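You operate a simulated robot arm through the tools that you are given. There is no shell and no other tool.

Carry out the task below with a simulated robot arm. There is one attempt and no reset: what you move stays moved.

TASK
Test the grey control box's lamps and step its counter up to 30.
Fine: blue knob to hand first, orange button once, cream button to count, never the purple one; then teal switch on and knob to auto.

The check looks at the end state, three seconds after you hand in, the way a careful person would. Anything else that was tipped, shoved, dropped, spilled or broken makes it a failure.

THE ROBOT
A 7-joint arm with a two-finger parallel gripper, fixed in place. Base frame: the origin is at the foot of the arm, x ahead of it, y to its left, z up. Lengths are in m, angles in rad, forces in N, time in s.
Its first joint turns from -2.897 to 2.897 rad. Payload 3.43 kg.
The TCP is the grasp point between the finger pads, 0.034 m short of the fingertips. In the tool frame z runs along the fingers and y along their closing line. Largest opening 0.128 m; finger width 0.024, thickness 0.012; the body of the gripper, 0.048 by 0.13 m, starts 0.096 m behind the TCP.
Orientation is that of the tool frame in the base frame, as a unit quaternion [w, x, y, z]. With the fingers straight down and closing along the base's y, the tool's x points along the base's -x, its y along +y and its z along -z.

THE INTERFACE
- The arm moves only by the tool step_arm. Its argument "rows" is a list that holds one entry, the list of rows, each a list of 7 numbers: the finger opening in cm, from 0 to 12.8, then the shift along the base's x, y, z in cm, then the turn, a rotation vector about the base's x, y, z in rad. In form: [[[claw, tx, ty, tz, ax, ay, az], ...]]. A call has 1 to 20 rows; each row shifts and turns the commanded pose from where the row before left it. A row lasts 0.2 s, in which the tool goes at most 0.05 m and 0.15 rad; a call with a longer step from one row to the next is refused whole, and so is a gripper value outside its range. A pose out of reach is approached as far as the arm can. The call stops where the force on the tool passes 50 N (or 10 N more than at its start, if that is more) or the arm is blocked; 0.2 s more then pass. Each finger travels about 0.153 m/s and halts on what it meets, pressing with about 39 N; the grip force reading is that of the motor and also rises with nothing between the fingers. The clock runs only during rows and for 0.2 s after the last one: add rows that do not move to give the fingers time. It gives the time, the measured TCP pose, the force on the tool (base axes), the opening and the grip force at its end, in the units of the frame above (readings bear some noise), with the torque about the TCP (base axes, N m) and any sound that the robot's microphone picked up.
- Cameras (640 x 400 px; columns grow to the right, rows downward): "scene" is fixed at [0.0481, -0.6487, 1.7228]; the picture's right is [0.51, -0.86, 0.00], its down [-0.40, -0.24, -0.88] and it looks along [0.76, 0.45, -0.47] (base axes); focal length 336 px, centre (320, 200). "wrist" rides on the gripper at [0.076, -0.011, -0.16] in the tool frame; the picture's right is [0.15, 0.99, 0.00], its down [-0.88, 0.13, -0.46] and it looks along [-0.45, 0.07, 0.89] (tool axes); focal length 234 px, centre (320, 200). There is no depth. A picture from a camera that has moved, and an enlarged one, comes with that camera's place and axes in the base frame and with its lens.
- camera(camera): a new picture of that camera. The clock stands still meanwhile.
- zoom(camera, box): a new picture of the part [left, top, right, bottom] of that camera's present view, enlarged. The clock stands still meanwhile.
- hand_in(): hands the job in; it is judged then, once.

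Places have to be worked out from the pictures, the camera data and where the tool is seen. Open the gripper and draw the arm clear of the work before you hand the job in, unless the task says otherwise.

The tools are called after "Call:" as a command line: name --argument value ..., lists and objects as JSON in quotes. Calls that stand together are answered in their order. step_arm: Moves the arm, as the interface text tells. Its arguments: {"type":"object","properties":{"rows":{"type":"array","items":{"type":"array","items":{"type":"array","items":{"type":"number"}}}}},"required":["rows"]} The other tools are called the same way: camera (camera) takes a picture; zoom (camera, box) takes an enlarged picture of a part of a camera's view; hand_in () hands the job in.

At the start:

```text
t: 0.0
position: [0.5789, -0.038, 1.3488]
ee_rot: [-0.001, 0.0, 1.0, 0.001]
contact_force: [0.5, -0.7, 0.3]
wrist_torque: [-0.01, 0.03, -0.02]
opening: 0.1279
grip_force: 0.1
```

scene: 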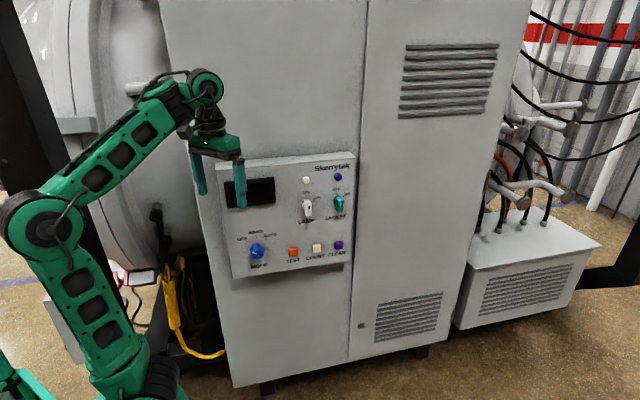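
wrist: 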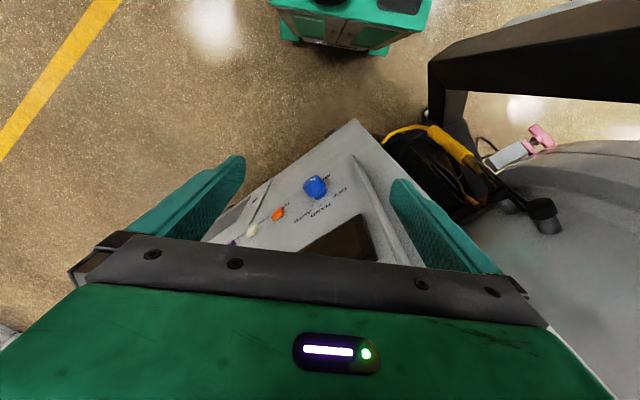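

I'll look closely at the control box first, before moving anything.

Call:
zoom --camera "scene" --box '[210, 145, 370, 285]'

Call:
zoom --camera "wrist" --box '[200, 110, 420, 270]'

Call:
zoom --camera "scene" --box '[285, 155, 360, 215]'

Call:
zoom --camera "scene" --box '[225, 220, 350, 280]'

```text
2.86 times, centred on (290, 215) of scene
camera zoom: at [0.0481, -0.6487, 1.7228], right [0.51, -0.86, 0.0], down [-0.4, -0.24, -0.88], along [0.76, 0.45, -0.47], focal length 960 px, centre (406, 157)
```

zoom: 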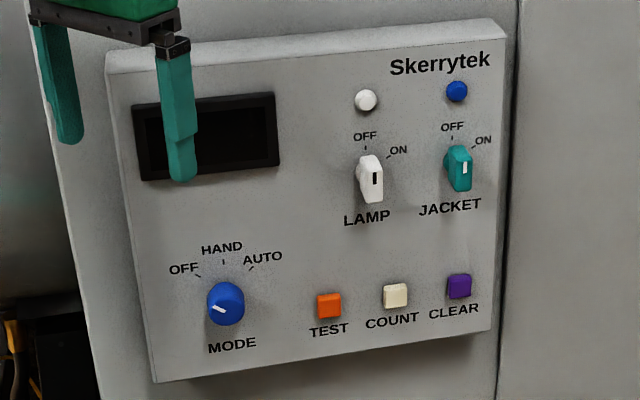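

```text
2.50 times, centred on (310, 190) of wrist
camera zoom: at [0.5041, -0.0496, 1.5079], right [-0.15, 0.99, 0.0], down [0.88, 0.13, 0.46], along [0.45, 0.07, -0.89], focal length 585 px, centre (345, 225)
```

zoom: 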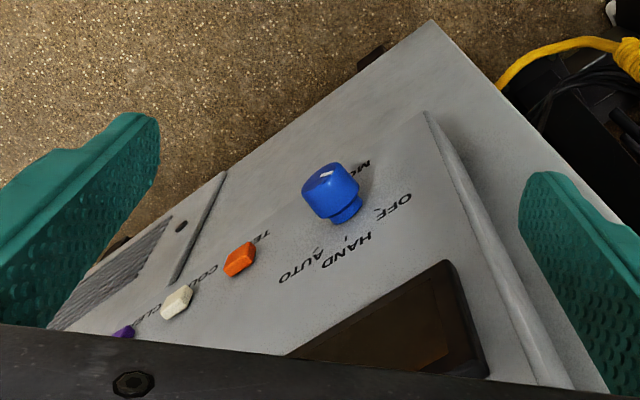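

```text
6.67 times, centred on (322, 185) of scene
camera zoom: at [0.0481, -0.6487, 1.7228], right [0.51, -0.86, 0.0], down [-0.4, -0.24, -0.88], along [0.76, 0.45, -0.47], focal length 2239 px, centre (303, 300)
```

zoom: 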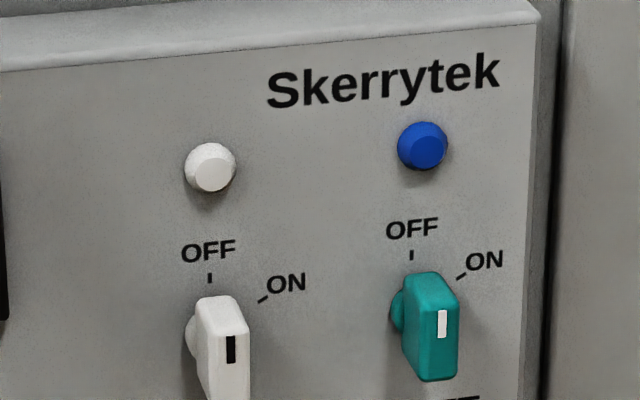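

```text
5.12 times, centred on (288, 250) of scene
camera zoom: at [0.0481, -0.6487, 1.7228], right [0.51, -0.86, 0.0], down [-0.4, -0.24, -0.88], along [0.76, 0.45, -0.47], focal length 1720 px, centre (486, -56)
```

zoom: 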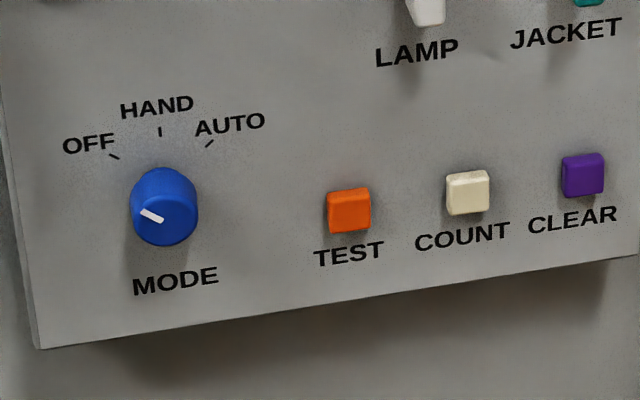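

The display is dark and the knob is on OFF. By rough triangulation the knob is near (0.69, -0.04, 1.07), orange near (0.79, -0.10, 1.04) and cream near (0.85, -0.16, 1.04), so the panel faces about (-0.7, -0.7, 0). I'll back away from the panel and begin turning the tool level.

Call:
step_arm --rows '[[[12.8, 0, -4.4, 0, 0, 0, 0], [12.8, 0, -4.4, 0, 0, 0, 0], [12.8, 0, -4.4, 0, 0, 0, 0], [12.8, 0, -4.4, 0, 0, 0, 0], [12.8, 0, -4.4, 0, 0, 0, 0], [12.8, 0, -4, 0, 0, 0, 0], [12.8, 0, 0, -2, 0, -0.14, 0], [12.8, 0, 0, -2, 0, -0.14, 0], [12.8, 0, 0, -2, 0, -0.14, 0], [12.8, 0, 0, -2, 0, -0.14, 0], [12.8, 0, 0, -2, 0, -0.14, 0]]]'

```text
t: 2.4
position: [0.5636, -0.2984, 1.2545]
ee_rot: [0.349, 0.0, 0.937, 0.0]
contact_force: [1.5, 0.7, -0.7]
wrist_torque: [-0.04, 0.07, -0.04]
opening: 0.1278
grip_force: 0.0
```

The motion is tracking well and nothing is touching. I'll finish the pitch to level and then yaw towards the panel.

Call:
step_arm --rows '[[[12.8, 0, 0, -2, 0, -0.1452, 0], [12.8, 0, 0, -2, 0, -0.1452, 0], [12.8, 0, 0, -2, 0, -0.1452, 0], [12.8, 0, 0, -2, 0, -0.1452, 0], [12.8, 0, 0, -2, 0, -0.1452, 0], [12.8, 0, 0, -2, 0, -0.1452, 0], [12.8, 0, 0, 0, 0, 0, 0.131], [12.8, 0, 0, 0, 0, 0, 0.131], [12.8, 0, 0, 0, 0, 0, 0.131], [12.8, 0, 0, 0, 0, 0, 0.131], [12.8, 0, 0, 0, 0, 0, 0.131], [12.8, 0, 0, 0, 0, 0, 0.131], [12.8, 0, 0, 0, 0, 0, 0]]]'

Call:
camera --camera "wrist"

Call:
camera --camera "scene"

```text
t: 3.7
position: [0.5901, -0.3041, 1.1033]
ee_rot: [0.585, -0.044, 0.809, -0.037]
contact_force: [0.0, -0.1, 0.3]
wrist_torque: [-0.02, -0.03, 0.02]
opening: 0.128
grip_force: 0.0
out of reach, approached as far as the arm can: row 6
stopped in row 6: the arm was blocked; the commanded pose is now the measured one
```

```text
taken
camera wrist: at [0.416, -0.3227, 1.0828], right [-0.07, 0.97, -0.25], down [-0.16, 0.23, 0.96], along [0.98, 0.11, 0.14], focal length 234 px, centre (320, 200)
```

wrist: 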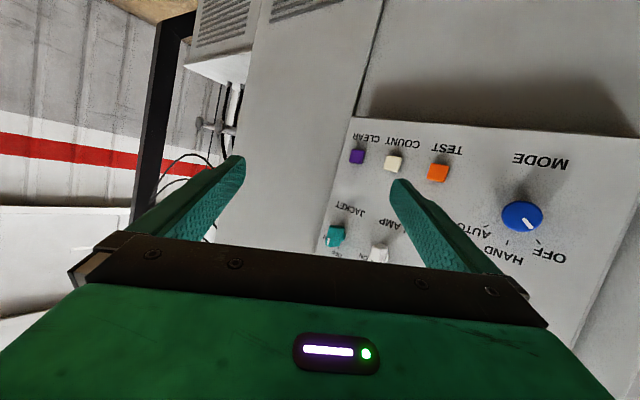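

```text
taken
```

scene: 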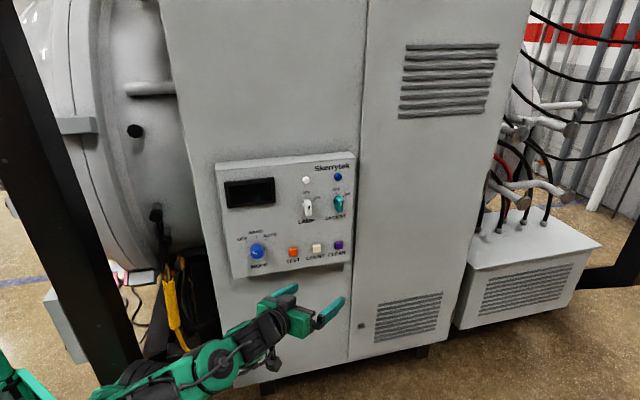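

The arm ran into a joint limit while pitching that way. I'll undo the pitch and reach the panel-facing pose by rolling about the radial axis instead, with the fingers' closing line vertical.

Call:
step_arm --rows '[[[12.8, 0, 0, 1.5, 0.0088, 0.139, -0.0104], [12.8, 0, 0, 1.5, 0.0088, 0.139, -0.0104], [12.8, 0, 0, 1.5, 0.0088, 0.139, -0.0104], [12.8, 0, 0, 1.5, 0.0088, 0.139, -0.0104], [12.8, 0, 0, 1.5, 0.0088, 0.139, -0.0104], [12.8, 0, 0, 1.5, 0.0088, 0.139, -0.0104], [12.8, 0, 0, 1.5, 0.0088, 0.139, -0.0104], [12.8, 0, 0, 1.5, 0.0088, 0.139, -0.0104], [12.8, 0, 0, 1.5, 0.0088, 0.139, -0.0104], [12.8, 0, 0, 0, 0, 0, 0]]]'

Call:
camera --camera "scene"

```text
t: 5.9
position: [0.5798, -0.3054, 1.2488]
ee_rot: [0.016, 0.005, 1.0, -0.004]
contact_force: [0.3, -1.1, -1.1]
wrist_torque: [0.04, -0.03, 0.0]
opening: 0.1279
grip_force: 0.1
```

```text
taken
```

scene: 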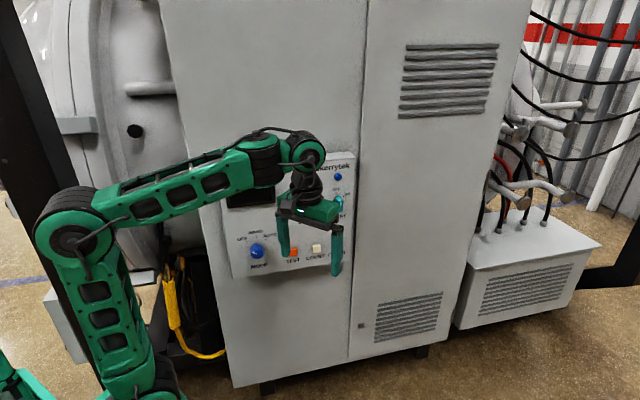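

The tool points down again and is clear. Now I'll roll about x by 90° so the fingers point to +y, lowering slightly as I go.

Call:
step_arm --rows '[[[12.8, 0, 0, -1, 0.1428, 0, 0], [12.8, 0, 0, -1, 0.1428, 0, 0], [12.8, 0, 0, -1, 0.1428, 0, 0], [12.8, 0, 0, -1, 0.1428, 0, 0], [12.8, 0, 0, -1, 0.1428, 0, 0], [12.8, 0, 0, -1, 0.1428, 0, 0], [12.8, 0, 0, -1, 0.1428, 0, 0], [12.8, 0, 0, -1, 0.1428, 0, 0], [12.8, 0, 0, -1, 0.1428, 0, 0], [12.8, 0, 0, -1, 0.1428, 0, 0], [12.8, 0, 0, -1, 0.1428, 0, 0], [12.8, 0, 0, 0, 0, 0, 0]]]'

Call:
camera --camera "scene"

Call:
camera --camera "wrist"

```text
t: 8.5
position: [0.5838, -0.311, 1.1451]
ee_rot: [0.009, 0.015, 0.748, 0.664]
contact_force: [0.2, 0.6, 0.0]
wrist_torque: [-0.02, 0.03, 0.01]
opening: 0.1279
grip_force: 0.2
out of reach, approached as far as the arm can: row 1, 11
```

```text
taken
```

scene: 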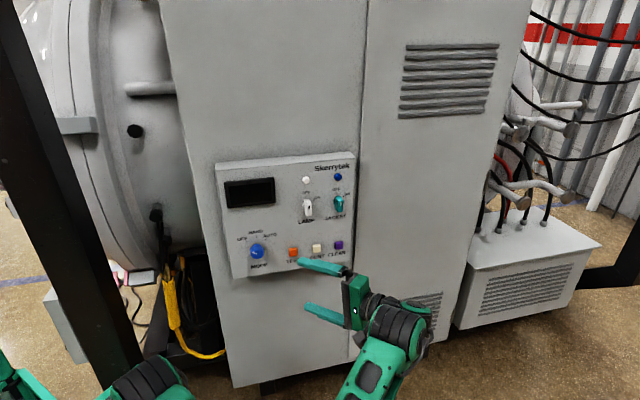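

```text
taken
camera wrist: at [0.5027, -0.4677, 1.1544], right [-0.14, 0.12, 0.98], down [0.87, -0.47, 0.18], along [0.48, 0.88, -0.04], focal length 234 px, centre (320, 200)
```

wrist: 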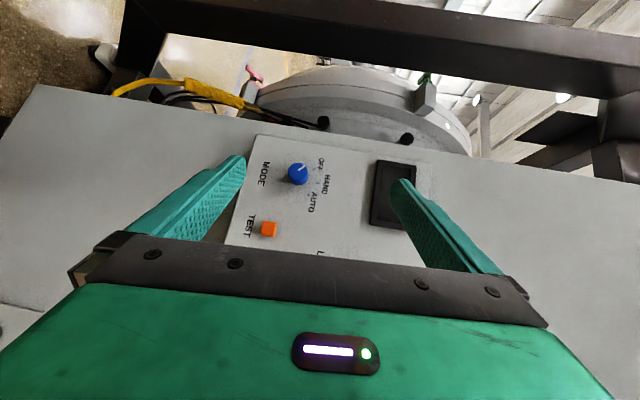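

The pose is nearly level and close to what I want. Next I'll yaw by -45° so the tool faces the panel squarely.

Call:
step_arm --rows '[[[12.8, 0, 0, 0, 0, 0, -0.131], [12.8, 0, 0, 0, 0, 0, -0.131], [12.8, 0, 0, 0, 0, 0, -0.131], [12.8, 0, 0, 0, 0, 0, -0.131], [12.8, 0, 0, 0, 0, 0, -0.131], [12.8, 0, 0, 0, 0, 0, -0.131], [12.8, 0, 0, 0, 0, 0, 0]]]'

Call:
camera --camera "scene"

Call:
camera --camera "wrist"

```text
t: 10.1
position: [0.6184, -0.4096, 1.1746]
ee_rot: [0.243, 0.28, 0.707, 0.603]
contact_force: [0.3, -0.1, -1.0]
wrist_torque: [-0.03, 0.01, -0.02]
opening: 0.1279
grip_force: 0.2
out of reach, approached as far as the arm can: row 1, 2, 3, 4
```

```text
taken
```

scene: 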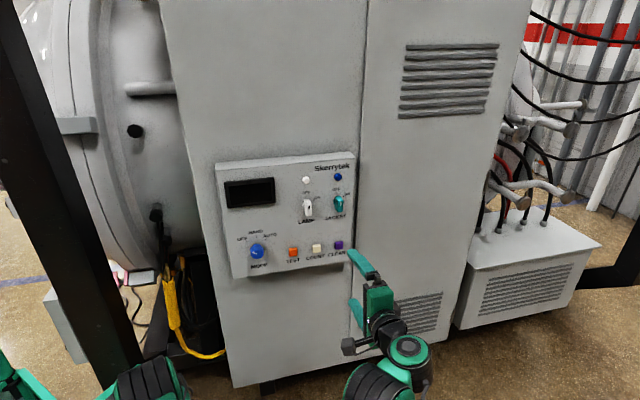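

```text
taken
camera wrist: at [0.4551, -0.4727, 1.1892], right [0.0, 0.21, 0.98], down [0.34, -0.92, 0.2], along [0.94, 0.34, -0.07], focal length 234 px, centre (320, 200)
```

wrist: 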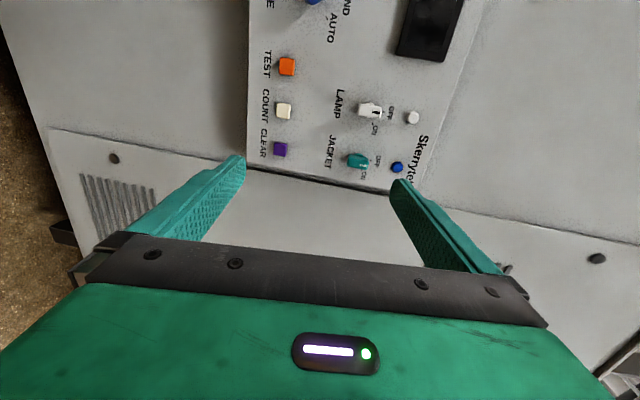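

The tool now faces the panel but has drifted from where I commanded it. I'll hold for a few rows to see whether it settles.

Call:
step_arm --rows '[[[12.8, 0, 0, 0, 0, 0, 0], [12.8, 0, 0, 0, 0, 0, 0], [12.8, 0, 0, 0, 0, 0, 0]]]'

```text
t: 10.9
position: [0.6199, -0.4103, 1.1753]
ee_rot: [0.243, 0.281, 0.706, 0.603]
contact_force: [-0.2, -0.5, 0.8]
wrist_torque: [0.03, 0.02, 0.02]
opening: 0.128
grip_force: 0.1
```

It is stable, about 35 cm in front of the panel with a 9° downward tilt. I'll level the tilt while translating towards the front of the knob, and do only half the motion first.

Call:
step_arm --rows '[[[12.8, -0.3, 3.5, -1.2, 0.019, -0.018, 0], [12.8, -0.3, 3.5, -1.2, 0.019, -0.018, 0], [12.8, -0.3, 3.5, -1.2, 0.019, -0.018, 0], [12.8, -0.3, 3.5, -1.2, 0.019, -0.018, 0], [12.8, 0, 0, 0, 0, 0, 0]]]'

Call:
camera --camera "scene"

Call:
camera --camera "wrist"

```text
t: 12.3
position: [0.6285, -0.2402, 1.1236]
ee_rot: [0.218, 0.233, 0.683, 0.657]
contact_force: [-0.3, -2.2, -1.9]
wrist_torque: [0.12, -0.05, 0.18]
opening: 0.1279
grip_force: 0.1
stopped in row 5: the arm was blocked; the commanded pose is now the measured one
```

```text
taken
```

scene: 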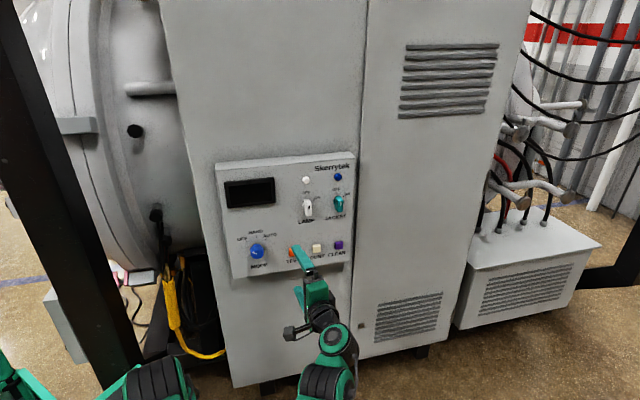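

```text
taken
camera wrist: at [0.4711, -0.3222, 1.119], right [-0.09, 0.11, 0.99], down [0.43, -0.89, 0.14], along [0.9, 0.44, 0.03], focal length 234 px, centre (320, 200)
```

wrist: 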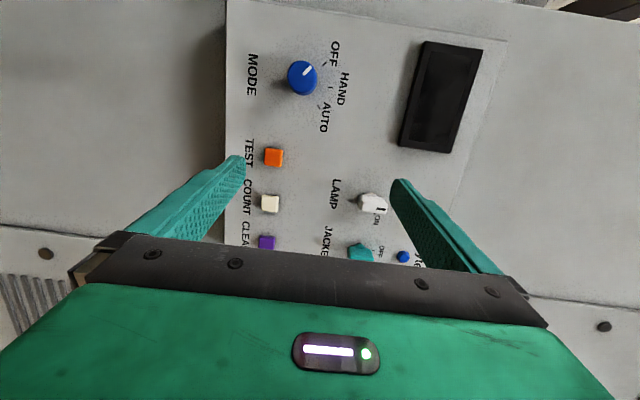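

The arm was blocked again, probably at a joint limit, though the view of the panel is good. I'll zoom in to locate the controls more precisely.

Call:
zoom --camera "wrist" --box '[220, 20, 500, 195]'

Call:
zoom --camera "wrist" --box '[220, 130, 440, 268]'

Call:
zoom --camera "scene" --box '[200, 200, 400, 400]'

```text
2.29 times, centred on (360, 108) of wrist
camera zoom: at [0.4711, -0.3222, 1.119], right [-0.09, 0.11, 0.99], down [0.43, -0.89, 0.14], along [0.9, 0.44, 0.03], focal length 535 px, centre (229, 411)
```

zoom: 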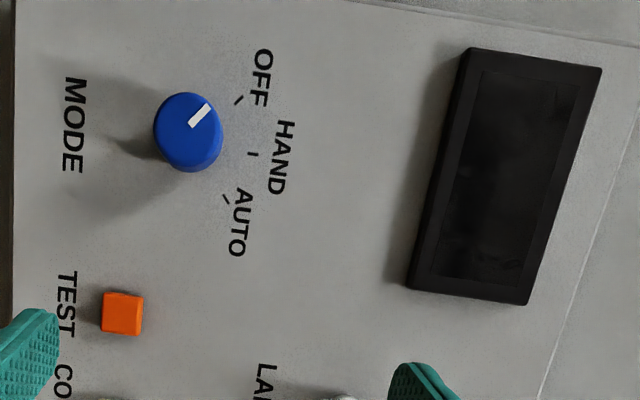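

```text
2.90 times, centred on (330, 199) of wrist
camera zoom: at [0.4711, -0.3222, 1.119], right [-0.09, 0.11, 0.99], down [0.43, -0.89, 0.14], along [0.9, 0.44, 0.03], focal length 679 px, centre (291, 203)
```

zoom: 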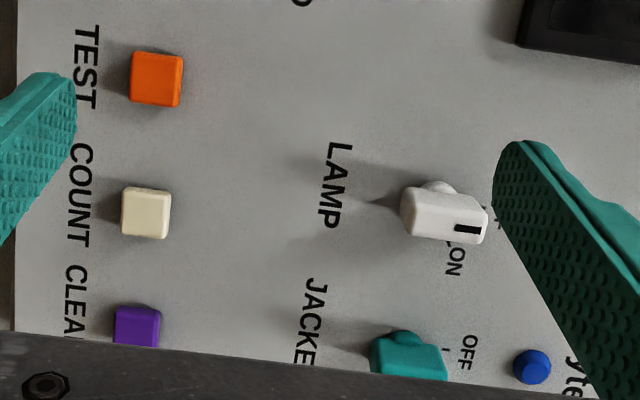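

```text
2.00 times, centred on (300, 300) of scene
camera zoom: at [0.0481, -0.6487, 1.7228], right [0.51, -0.86, 0.0], down [-0.4, -0.24, -0.88], along [0.76, 0.45, -0.47], focal length 672 px, centre (360, 0)
```

zoom: 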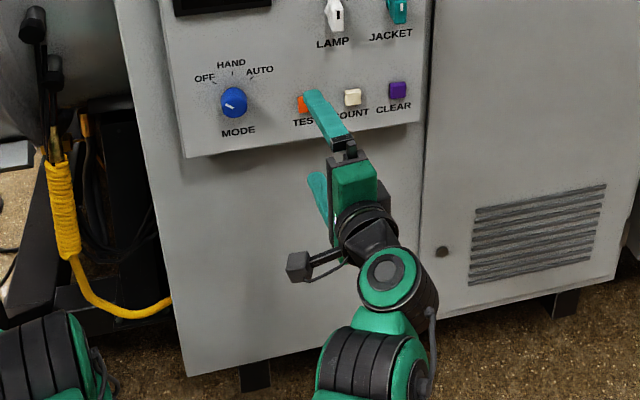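

The controls are now located to within a few millimetres and the panel normal is about (-0.70, -0.71, 0). Before choosing a joint-friendly approach I'll look at the arm's own layout.

Call:
zoom --camera "scene" --box '[0, 240, 256, 400]'

Call:
zoom --camera "scene" --box '[230, 230, 400, 400]'

```text
2.50 times, centred on (128, 320) of scene
camera zoom: at [0.0481, -0.6487, 1.7228], right [0.51, -0.86, 0.0], down [-0.4, -0.24, -0.88], along [0.76, 0.45, -0.47], focal length 840 px, centre (800, -100)
```

zoom: 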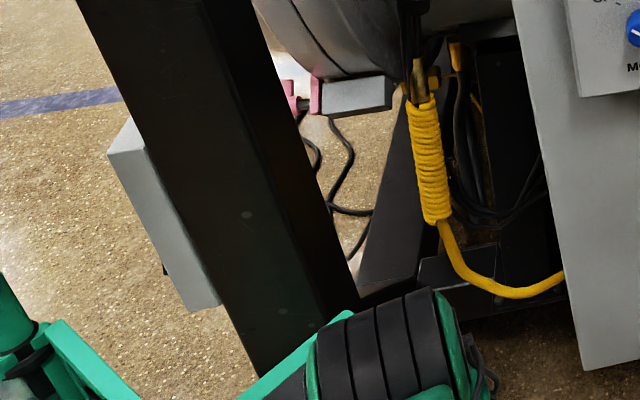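

```text
2.35 times, centred on (315, 315) of scene
camera zoom: at [0.0481, -0.6487, 1.7228], right [0.51, -0.86, 0.0], down [-0.4, -0.24, -0.88], along [0.76, 0.45, -0.47], focal length 790 px, centre (332, -71)
```

zoom: 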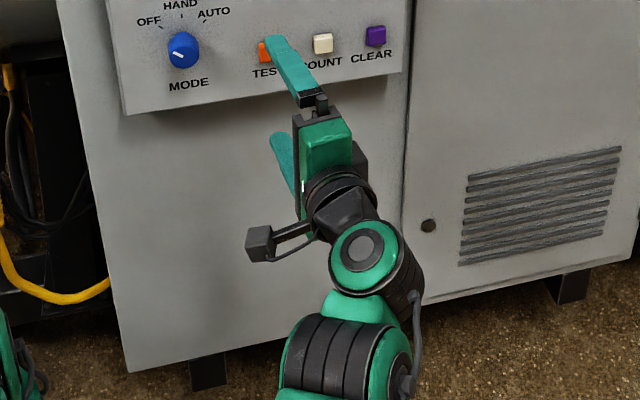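

I'll try a small corrective turn here (yaw back about 6° and level) to see whether the limit is local.

Call:
step_arm --rows '[[[12.8, -0.5, -0.5, 0, 0.01, -0.01, -0.06], [12.8, -0.5, -0.5, 0, 0.01, -0.01, -0.06], [12.8, 0, 0, 0, 0, 0, 0]]]'

```text
t: 13.3
position: [0.6224, -0.21, 1.1312]
ee_rot: [0.226, 0.223, 0.668, 0.673]
contact_force: [-0.4, -2.5, -1.6]
wrist_torque: [0.07, -0.1, 0.21]
opening: 0.1278
grip_force: 0.1
stopped in row 3: the arm was blocked; the commanded pose is now the measured one
```

The tool drifted towards the panel instead of going where I commanded. I'll look at the arm and its surroundings before moving again.

Call:
camera --camera "scene"

Call:
camera --camera "wrist"

```text
taken
```

scene: 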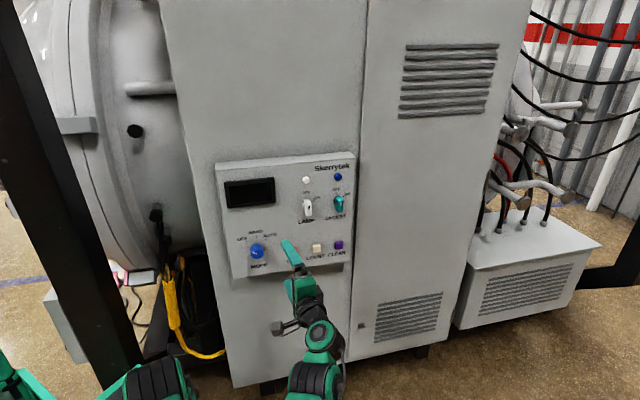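

```text
taken
camera wrist: at [0.4678, -0.291, 1.1192], right [-0.12, 0.08, 0.99], down [0.43, -0.89, 0.13], along [0.9, 0.44, 0.07], focal length 234 px, centre (320, 200)
```

wrist: 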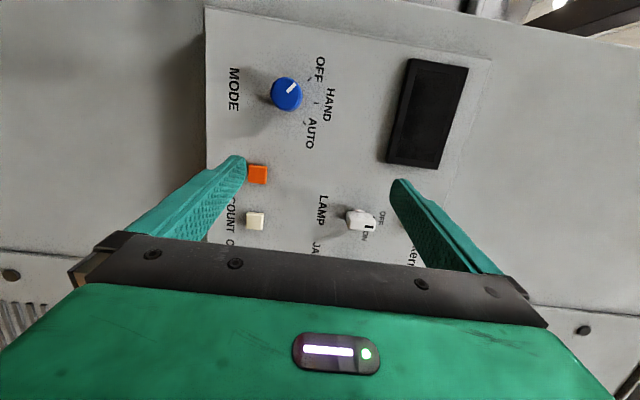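

The tool is still well clear of the panel (about 19 cm). I'll hold still and check whether it drifts.

Call:
step_arm --rows '[[[12.8, 0, 0, 0, 0, 0, 0], [12.8, 0, 0, 0, 0, 0, 0]]]'

```text
t: 14.1
position: [0.6141, -0.1936, 1.139]
ee_rot: [0.216, 0.206, 0.675, 0.675]
contact_force: [0.3, -0.5, -0.1]
wrist_torque: [-0.05, 0.02, -0.01]
opening: 0.1278
grip_force: 0.1
stopped in row 2: the arm was blocked; the commanded pose is now the measured one
```

The drift is shrinking. I'll hold once more to see if it settles.

Call:
step_arm --rows '[[[12.8, 0, 0, 0, 0, 0, 0], [12.8, 0, 0, 0, 0, 0, 0], [12.8, 0, 0, 0, 0, 0, 0]]]'

```text
t: 15.1
position: [0.6053, -0.1807, 1.1466]
ee_rot: [0.21, 0.192, 0.679, 0.676]
contact_force: [0.8, 0.1, -0.6]
wrist_torque: [-0.01, 0.04, -0.05]
opening: 0.128
grip_force: 0.0
stopped in row 3: the arm was blocked; the commanded pose is now the measured one
```

Something on the arm, probably a flipped elbow, is rubbing and pushing the tool slowly. I'll unwind by rotating back towards tool-down while lifting the wrist, so the elbow comes back up.

Call:
step_arm --rows '[[[12.8, -0.5, -2, 1.5, -0.06, 0.039, 0], [12.8, -0.8, -2, 1.5, -0.1, 0.065, 0], [12.8, -1.2, -2, 1, -0.119, 0.078, 0], [12.8, -1.2, -2, 1, -0.119, 0.078, 0], [12.8, -1.2, -2, 1, -0.119, 0.078, 0], [12.8, -1.2, -1.5, 1, -0.119, 0.078, 0], [12.8, 0, 0, 0, 0, 0, 0]]]'

Call:
camera --camera "scene"

```text
t: 16.7
position: [0.5238, -0.3004, 1.2294]
ee_rot: [0.136, 0.246, 0.882, 0.378]
contact_force: [0.4, 0.3, -0.6]
wrist_torque: [-0.01, 0.01, 0.0]
opening: 0.128
grip_force: 0.1
```

```text
taken
```

scene: 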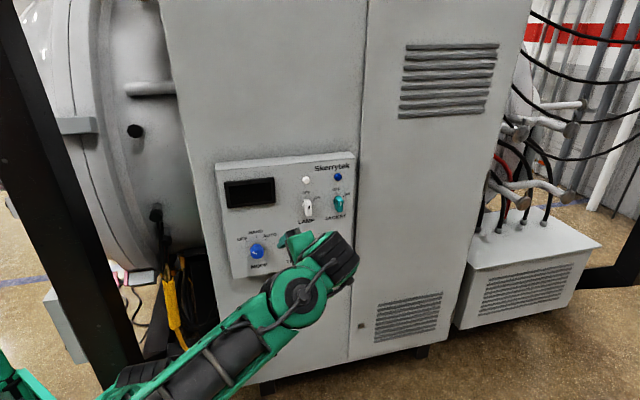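

It's free of the block now. I'll continue to full tool-down, keeping the wrist high, to recover the elbow-up posture.

Call:
step_arm --rows '[[[12.8, -0.5, 0, 0.5, -0.112, 0.079, 0], [12.8, -0.5, 0, 0.5, -0.112, 0.079, 0], [12.8, -0.5, 0, 0.5, -0.112, 0.079, 0], [12.8, -0.5, 0, 0.5, -0.112, 0.079, 0], [12.8, -0.5, 0, 0.5, -0.112, 0.079, 0], [12.8, -0.5, 0, 0.5, -0.112, 0.079, 0], [12.8, 0, 0, 0, 0, 0, 0]]]'

Call:
camera --camera "scene"

Call:
camera --camera "wrist"

```text
t: 18.3
position: [0.4927, -0.2989, 1.258]
ee_rot: [0.001, 0.268, 0.963, 0.002]
contact_force: [0.2, -0.7, 0.5]
wrist_torque: [-0.01, -0.1, 0.03]
opening: 0.128
grip_force: 0.0
```

```text
taken
```

scene: 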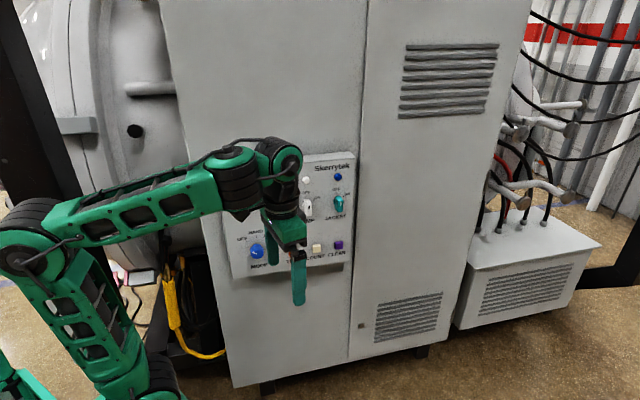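

```text
taken
camera wrist: at [0.4221, -0.2692, 1.4174], right [0.38, 0.92, 0.0], down [0.82, -0.34, 0.46], along [0.42, -0.17, -0.89], focal length 234 px, centre (320, 200)
```

wrist: 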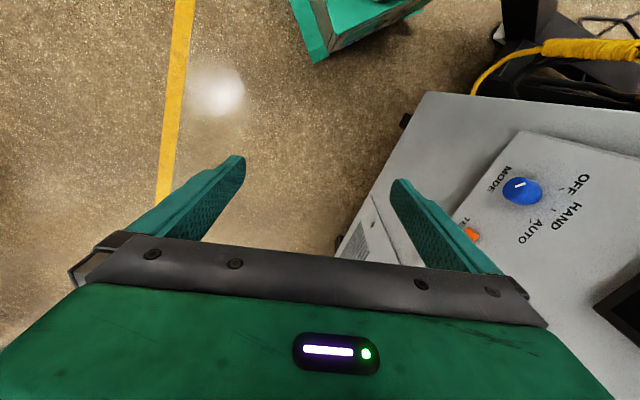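

The elbow is up again. This time I'll rotate about the wrist centre instead of the TCP, towards the panel-facing direction, and pause halfway to check the posture.

Call:
step_arm --rows '[[[12.8, 1.8, 1.82, -0.29, 0.0931, -0.092, 0], [12.8, 1.76, 1.78, 0.14, 0.0931, -0.092, 0], [12.8, 1.68, 1.7, 0.55, 0.0931, -0.092, 0], [12.8, 1.56, 1.59, 0.95, 0.0931, -0.092, 0], [12.8, 1.41, 1.44, 1.31, 0.0931, -0.092, 0], [12.8, 1.23, 1.25, 1.66, 0.0931, -0.092, 0], [12.8, 0, 0, 0, 0, 0, 0]]]'

Call:
camera --camera "scene"

```text
t: 19.9
position: [0.5859, -0.2031, 1.3035]
ee_rot: [0.187, 0.247, 0.889, 0.337]
contact_force: [1.1, 0.2, 0.0]
wrist_torque: [0.0, -0.03, -0.02]
opening: 0.1281
grip_force: 0.0
```

```text
taken
```

scene: 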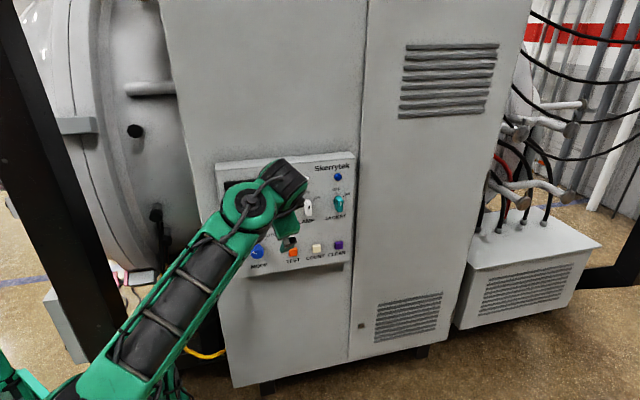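

No limits so far, though the elbow is swinging lower. I'll finish the second half of the rotation and check again.

Call:
step_arm --rows '[[[12.8, 1.02, 1.04, 1.96, 0.0931, -0.092, 0], [12.8, 0.78, 0.79, 2.22, 0.0931, -0.092, 0], [12.8, 0.52, 0.53, 2.43, 0.0931, -0.092, 0], [12.8, 0.24, 0.25, 2.6, 0.0931, -0.092, 0], [12.8, -0.05, -0.05, 2.71, 0.0931, -0.092, 0], [12.8, -0.35, -0.35, 2.76, 0.0931, -0.092, 0], [12.8, 0, 0, 0, 0, 0, 0]]]'

Call:
camera --camera "scene"

Call:
camera --camera "wrist"

```text
t: 21.5
position: [0.6092, -0.1825, 1.4502]
ee_rot: [0.346, 0.19, 0.679, 0.619]
contact_force: [0.6, 0.3, 0.7]
wrist_torque: [-0.01, 0.01, -0.04]
opening: 0.1281
grip_force: 0.0
```

```text
taken
```

scene: 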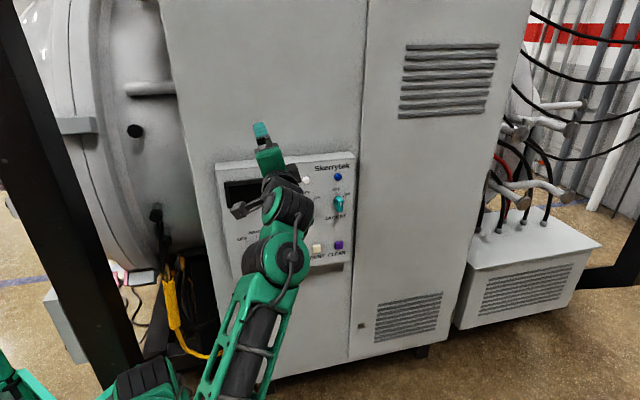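

```text
taken
camera wrist: at [0.4469, -0.2446, 1.4212], right [-0.27, 0.26, 0.93], down [0.26, -0.91, 0.33], along [0.93, 0.33, 0.18], focal length 234 px, centre (320, 200)
```

wrist: 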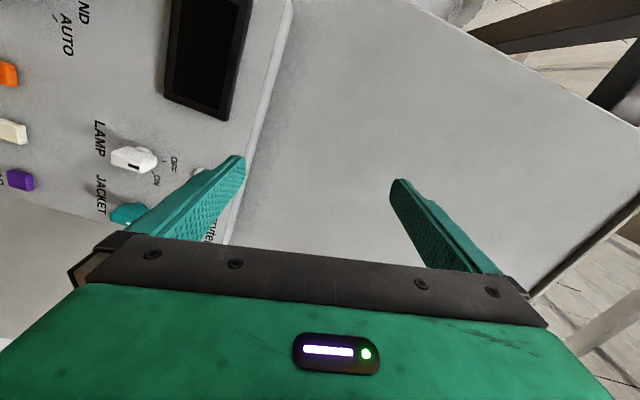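

The pose is reached accurately this time: position is good and the tool axis is (0.705, 0.709, 0.006). I'll lower straight down in stages and watch for any block.

Call:
step_arm --rows '[[[12.8, 0, 0, -3.5, 0, 0, 0], [12.8, 0, 0, -3.5, 0, 0, 0], [12.8, 0, 0, -3.5, 0, 0, 0], [12.8, 0, 0, -3.5, 0, 0, 0], [12.8, 0, 0, -3.5, 0, 0, 0], [12.8, 0, 0, 0, 0, 0, 0]]]'

Call:
camera --camera "scene"

```text
t: 22.9
position: [0.6153, -0.1786, 1.2711]
ee_rot: [0.341, 0.19, 0.682, 0.618]
contact_force: [0.1, 0.0, -0.5]
wrist_torque: [0.02, 0.0, 0.05]
opening: 0.128
grip_force: 0.0
```

```text
taken
```

scene: 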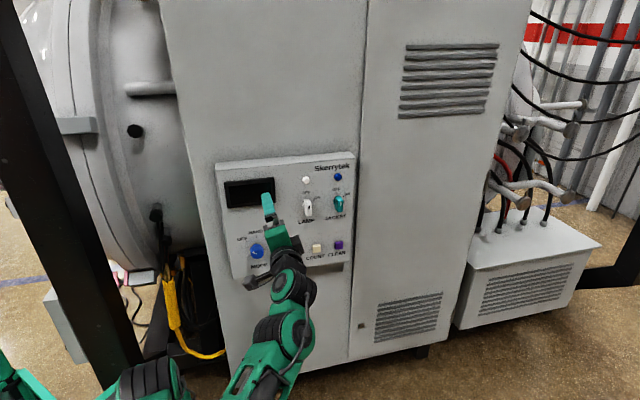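

That tracked well. I'll continue down to the knob's height, about 1.085.

Call:
step_arm --rows '[[[12.8, 0, 0, -3.1, 0, 0, 0], [12.8, 0, 0, -3.1, 0, 0, 0], [12.8, 0, 0, -3.1, 0, 0, 0], [12.8, 0, 0, 0, 0, 0, 0]]]'

Call:
camera --camera "scene"

```text
t: 24.1
position: [0.614, -0.1613, 1.1774]
ee_rot: [0.324, 0.172, 0.693, 0.621]
contact_force: [-0.8, -0.3, 0.2]
wrist_torque: [-0.01, 0.03, -0.01]
opening: 0.1281
grip_force: 0.1
stopped in row 4: the arm was blocked; the commanded pose is now the measured one
```

```text
taken
```

scene: 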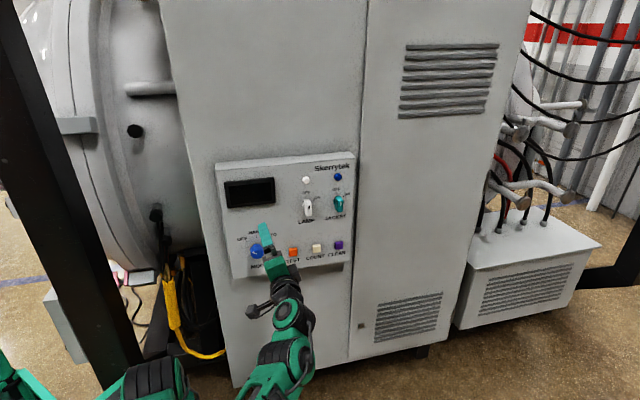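

Blocked again at this wrist height with the elbow low, so a fully horizontal tool at knob height isn't reachable here. I'll use a tool tilted about 45° down into the panel, which puts the wrist higher, and turn the closing line horizontal along the panel.

Call:
step_arm --rows '[[[12.8, -0.3, -0.3, 2, -0.0957, 0.0845, -0.0072], [12.8, -0.3, -0.3, 1, -0.0957, 0.0845, -0.0072], [12.8, -0.3, -0.3, 0.5, -0.0957, 0.0845, -0.0072], [12.8, -0.3, -0.3, 0, -0.0957, 0.0845, -0.0072], [12.8, -0.3, -0.3, 0, -0.0957, 0.0845, -0.0072], [12.8, -0.3, -0.3, 0, -0.0957, 0.0845, -0.0072], [12.8, 0, 0, 0, 0, 0, 0]]]'

Call:
camera --camera "scene"

```text
t: 25.7
position: [0.5788, -0.1859, 1.2234]
ee_rot: [0.208, 0.237, 0.889, 0.332]
contact_force: [0.2, 0.6, -0.1]
wrist_torque: [-0.03, -0.02, -0.03]
opening: 0.128
grip_force: 0.1
```

```text
taken
```

scene: 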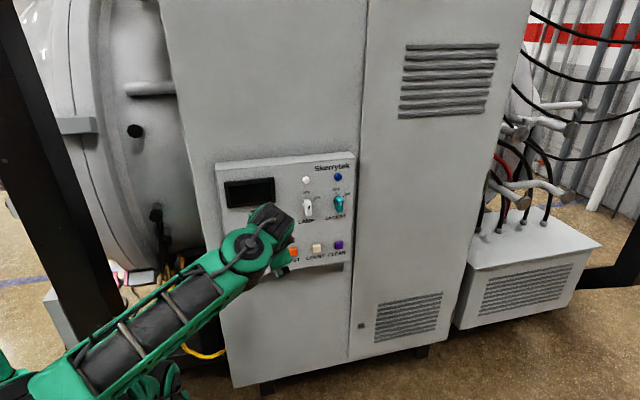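

No block. Now I'll spin the tool about its own axis so the fingers close horizontally along the panel.

Call:
step_arm --rows '[[[12.8, 0, 0, 0, -0.0665, -0.0623, 0.0928], [12.8, 0, 0, 0, -0.0665, -0.0623, 0.0928], [12.8, 0, 0, 0, -0.0665, -0.0623, 0.0928], [12.8, 0, 0, 0, -0.0665, -0.0623, 0.0928], [12.8, 0, 0, 0, -0.0665, -0.0623, 0.0928], [12.8, 0, 0, 0, -0.0665, -0.0623, 0.0928], [12.8, 0, 0, 0, -0.0665, -0.0623, 0.0928], [12.8, 0, 0, 0, -0.0665, -0.0623, 0.0928], [12.8, 0, 0, 0, -0.0665, -0.0623, 0.0928], [12.8, 0, 0, 0, -0.0665, -0.0623, 0.0928], [12.8, 0, 0, 0, 0, 0, 0]]]'

Call:
camera --camera "scene"

Call:
camera --camera "wrist"

```text
t: 28.1
position: [0.5783, -0.1862, 1.2231]
ee_rot: [0.352, -0.358, 0.852, 0.148]
contact_force: [0.5, 1.1, -0.3]
wrist_torque: [0.03, -0.02, 0.0]
opening: 0.1281
grip_force: 0.0
```

```text
taken
```

scene: 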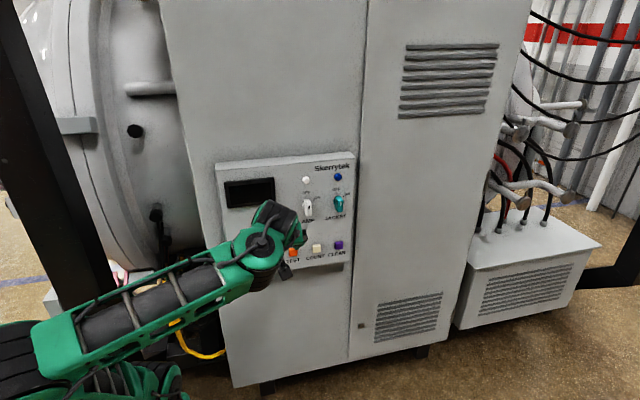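

```text
taken
camera wrist: at [0.4697, -0.3133, 1.2832], right [-0.78, 0.62, -0.1], down [0.12, 0.31, 0.94], along [0.61, 0.72, -0.31], focal length 234 px, centre (320, 200)
```

wrist: 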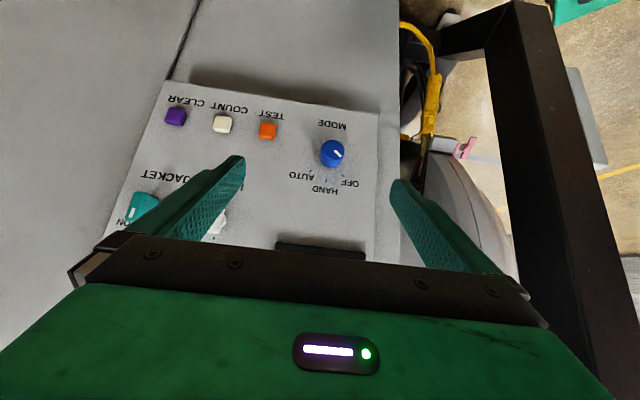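

The pose came out exactly as intended: tool axis tilted 45° into the panel, closing line along it, elbow higher. Next I'll move to a pre-grasp point about 10 cm short of the knob.

Call:
step_arm --rows '[[[12.8, 1.55, 2.5, -1.78, 0, 0, 0], [12.8, 1.55, 2.5, -1.78, 0, 0, 0], [12.8, 1.55, 2.5, -1.78, 0, 0, 0], [12.8, 1.55, 2.4, -1.76, 0, 0, 0], [12.8, 0, 0, 0, 0, 0, 0]]]'

Call:
camera --camera "wrist"

Call:
camera --camera "scene"

```text
t: 29.3
position: [0.6404, -0.0879, 1.1525]
ee_rot: [0.352, -0.358, 0.852, 0.149]
contact_force: [0.5, -0.2, 0.0]
wrist_torque: [0.04, 0.01, -0.03]
opening: 0.1283
grip_force: 0.1
```

```text
taken
camera wrist: at [0.5325, -0.2136, 1.212], right [-0.78, 0.62, -0.1], down [0.12, 0.31, 0.94], along [0.62, 0.72, -0.31], focal length 234 px, centre (320, 200)
```

wrist: 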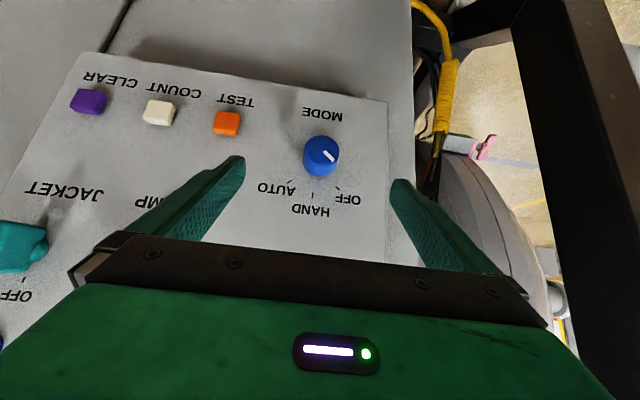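

```text
taken
```

scene: 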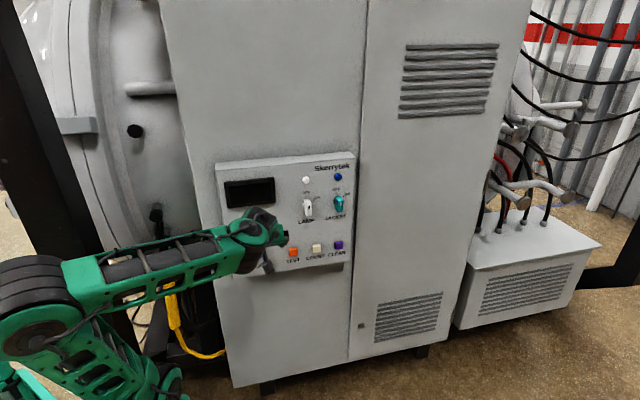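

The knob sits right on the tool axis column, with the forearm in a comfortable posture. I'll try steepening the approach towards horizontal (tilt 45°→65°) about the knob to get better tip clearance.

Call:
step_arm --rows '[[[12.8, -0.4, -0.4, -1, 0.0828, -0.0818, 0], [12.8, -0.5, -0.5, -1, 0.0828, -0.0818, 0], [12.8, -0.5, -0.5, -1, 0.0828, -0.0818, 0], [12.8, 0, 0, 0, 0, 0, 0]]]'

Call:
camera --camera "wrist"

Call:
camera --camera "scene"

```text
t: 30.3
position: [0.6272, -0.1028, 1.1219]
ee_rot: [0.495, -0.328, 0.777, 0.208]
contact_force: [-0.5, 0.0, 0.4]
wrist_torque: [-0.02, 0.0, 0.03]
opening: 0.1278
grip_force: 0.1
```

```text
taken
camera wrist: at [0.5126, -0.236, 1.1214], right [-0.75, 0.65, -0.13], down [-0.12, 0.06, 0.99], along [0.65, 0.76, 0.03], focal length 234 px, centre (320, 200)
```

wrist: 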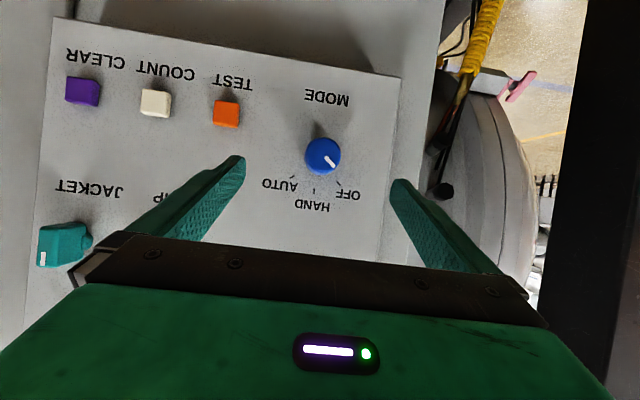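

```text
taken
```

scene: 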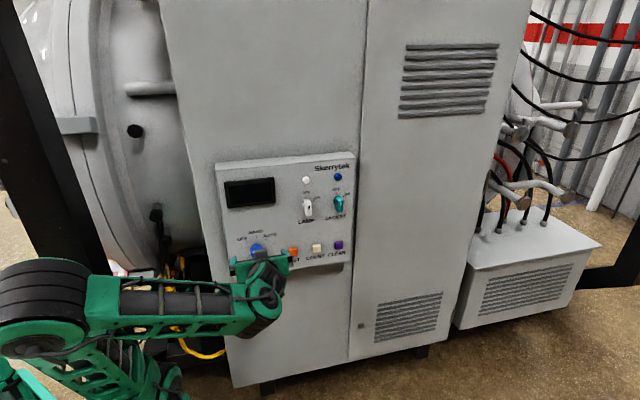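

It tracks fine at 65°. I'll try another 15° towards horizontal.

Call:
step_arm --rows '[[[12.8, -0.3, -0.2, -1.2, 0.0932, -0.0921, 0], [12.8, -0.3, -0.2, -1.2, 0.0932, -0.0921, 0], [12.8, 0, 0, 0, 0, 0, 0]]]'

Call:
camera --camera "scene"

Call:
camera --camera "wrist"

```text
t: 31.1
position: [0.6215, -0.1046, 1.0986]
ee_rot: [0.593, -0.297, 0.707, 0.248]
contact_force: [-0.8, -0.6, 0.1]
wrist_torque: [0.01, 0.04, 0.01]
opening: 0.1278
grip_force: 0.1
```

```text
taken
```

scene: 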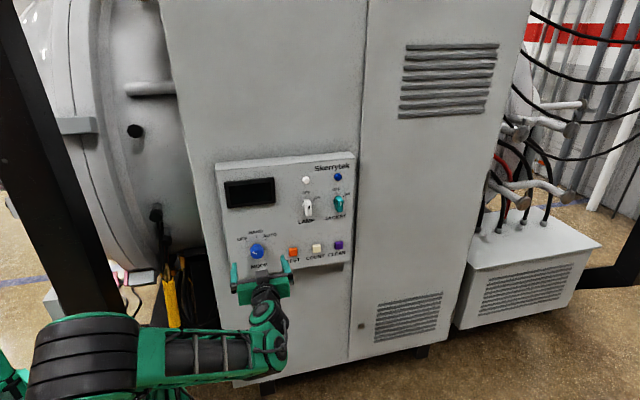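

```text
taken
camera wrist: at [0.5101, -0.2344, 1.0518], right [-0.72, 0.67, -0.15], down [-0.3, -0.12, 0.95], along [0.62, 0.73, 0.29], focal length 234 px, centre (320, 200)
```

wrist: 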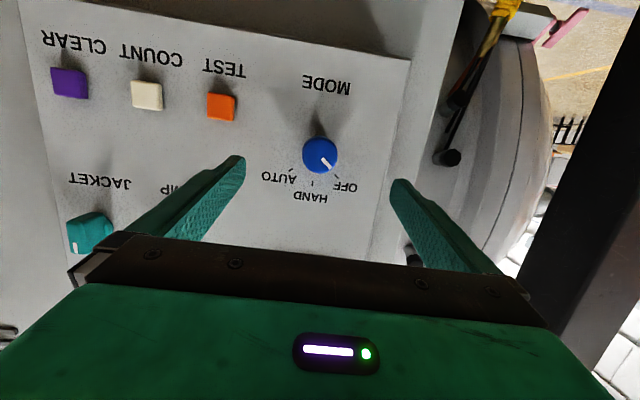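

It is still tracking precisely and the scene view of the knob is now clear. One last 10° makes the tool square to the panel.

Call:
step_arm --rows '[[[12.8, -0.1, -0.15, -0.9, 0.062, -0.0614, 0], [12.8, -0.1, -0.15, -0.9, 0.062, -0.0614, 0], [12.8, 0, 0, 0, 0, 0, 0]]]'

Call:
camera --camera "scene"

Call:
camera --camera "wrist"

Call:
zoom --camera "wrist" --box '[240, 100, 400, 220]'

```text
t: 32.1
position: [0.624, -0.0946, 1.0866]
ee_rot: [0.62, -0.302, 0.667, 0.28]
contact_force: [-1.2, 1.7, 0.4]
wrist_torque: [-0.09, 0.07, -0.29]
opening: 0.1281
grip_force: 0.1
out of reach, approached as far as the arm can: row 2
stopped in row 3: the arm was blocked; the commanded pose is now the measured one
```

```text
taken
```

scene: 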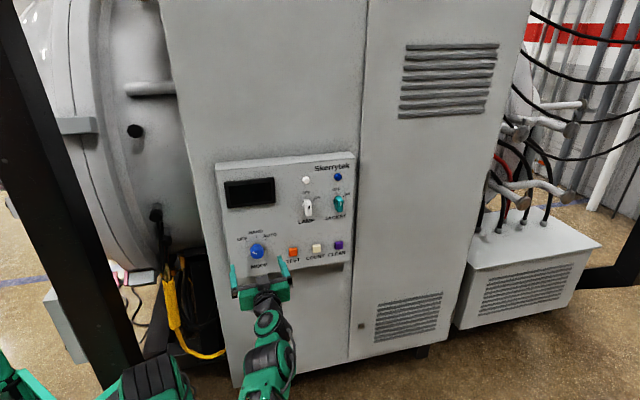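

```text
taken
camera wrist: at [0.5237, -0.2249, 1.0225], right [-0.75, 0.64, -0.15], down [-0.35, -0.2, 0.91], along [0.56, 0.74, 0.38], focal length 234 px, centre (320, 200)
```

wrist: 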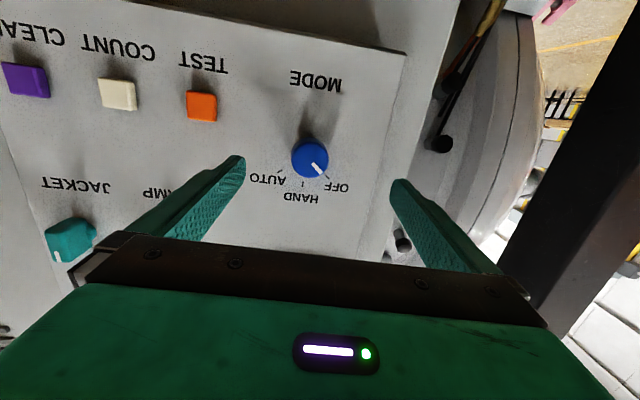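

```text
3.33 times, centred on (320, 160) of wrist
camera zoom: at [0.5237, -0.2249, 1.0225], right [-0.75, 0.64, -0.15], down [-0.35, -0.2, 0.91], along [0.56, 0.74, 0.38], focal length 781 px, centre (320, 333)
```

zoom: 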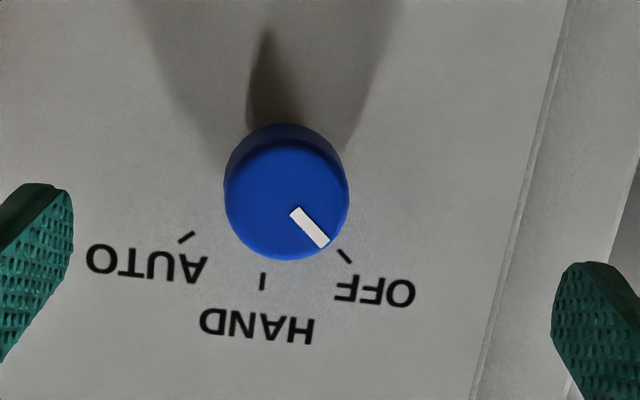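

Fully horizontal makes the elbow flip, so a tilt of 70–80° is the practical limit. I'll go back to about 72°.

Call:
step_arm --rows '[[[12.8, -0.1, -0.5, 1.3, -0.088, 0.083, -0.0288], [12.8, 0, -0.5, 1.3, -0.088, 0.083, -0.0288], [12.8, 0, 0, 0, 0, 0, 0], [12.8, 0, 0, 0, 0, 0, 0]]]'

Call:
camera --camera "scene"

```text
t: 32.4
position: [0.6123, -0.0898, 1.098]
ee_rot: [0.606, -0.317, 0.675, 0.277]
contact_force: [0.4, -0.1, 0.7]
wrist_torque: [-0.03, 0.03, 0.0]
opening: 0.1278
grip_force: 0.0
stopped in row 1: the arm was blocked; the commanded pose is now the measured one
```

```text
taken
```

scene: 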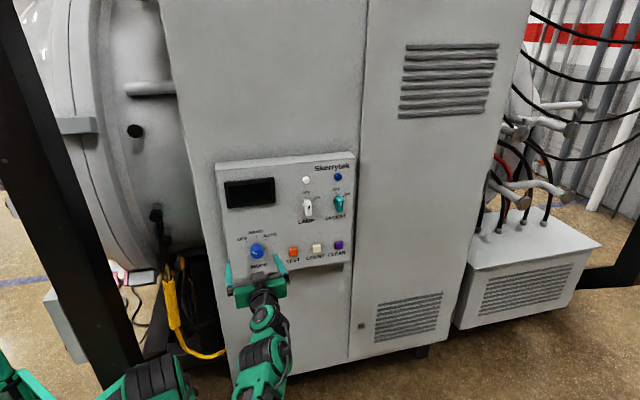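

The elbow is still on the wrong side. I'll lift and tilt back to about 45°, which freed it before.

Call:
step_arm --rows '[[[12.8, -0.8, -0.8, 2, -0.05, 0.05, 0], [12.8, -0.8, -0.8, 2, -0.07, 0.07, 0], [12.8, -0.8, -0.8, 2, -0.08, 0.08, 0], [12.8, -0.8, -0.8, 2, -0.08, 0.08, 0], [12.8, -0.8, -0.8, 2, -0.08, 0.08, 0], [12.8, -0.8, -0.8, 2, -0.08, 0.08, 0], [12.8, -0.8, -0.8, 2, -0.08, 0.08, 0], [12.8, 0, 0, 0, 0, 0, 0]]]'

Call:
camera --camera "scene"

```text
t: 34.2
position: [0.5344, -0.1533, 1.2532]
ee_rot: [0.335, -0.377, 0.85, 0.156]
contact_force: [1.1, -0.5, -0.4]
wrist_torque: [0.0, -0.02, 0.02]
opening: 0.128
grip_force: 0.0
```

```text
taken
```

scene: 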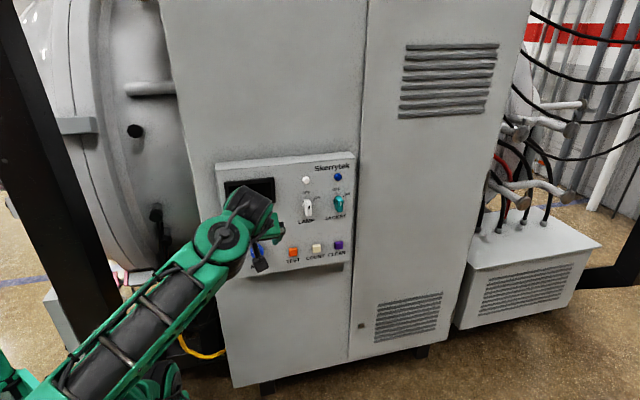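

It's free again. I'll repeat the sequence that worked: pre-grasp at 45°, then tilt up to 70° about the knob.

Call:
step_arm --rows '[[[12.8, 2.2, 0.6, -1.6, 0, 0, -0.0125], [12.8, 2.2, 0.6, -1.6, 0, 0, -0.0125], [12.8, 2.2, 1.8, -2.3, 0, 0, -0.0125], [12.8, 2, 1.8, -2.3, 0, 0, -0.0125], [12.8, 2, 1.7, -2.27, 0, 0, 0], [12.8, 0, 0, 0, 0, 0, 0]]]'

Call:
camera --camera "scene"

```text
t: 35.6
position: [0.6422, -0.0875, 1.1514]
ee_rot: [0.341, -0.353, 0.859, 0.146]
contact_force: [-1.4, -0.4, 0.2]
wrist_torque: [0.02, -0.02, 0.01]
opening: 0.128
grip_force: 0.1
```

```text
taken
```

scene: 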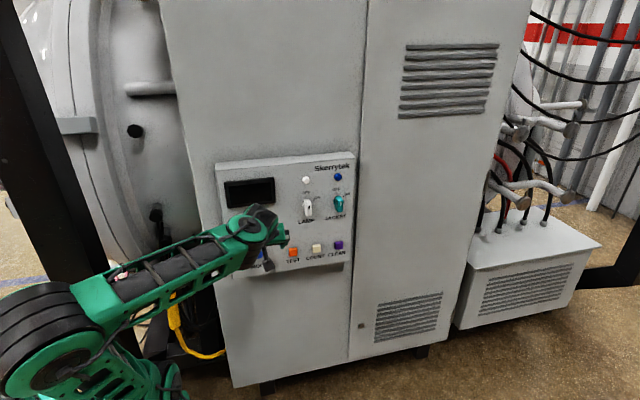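

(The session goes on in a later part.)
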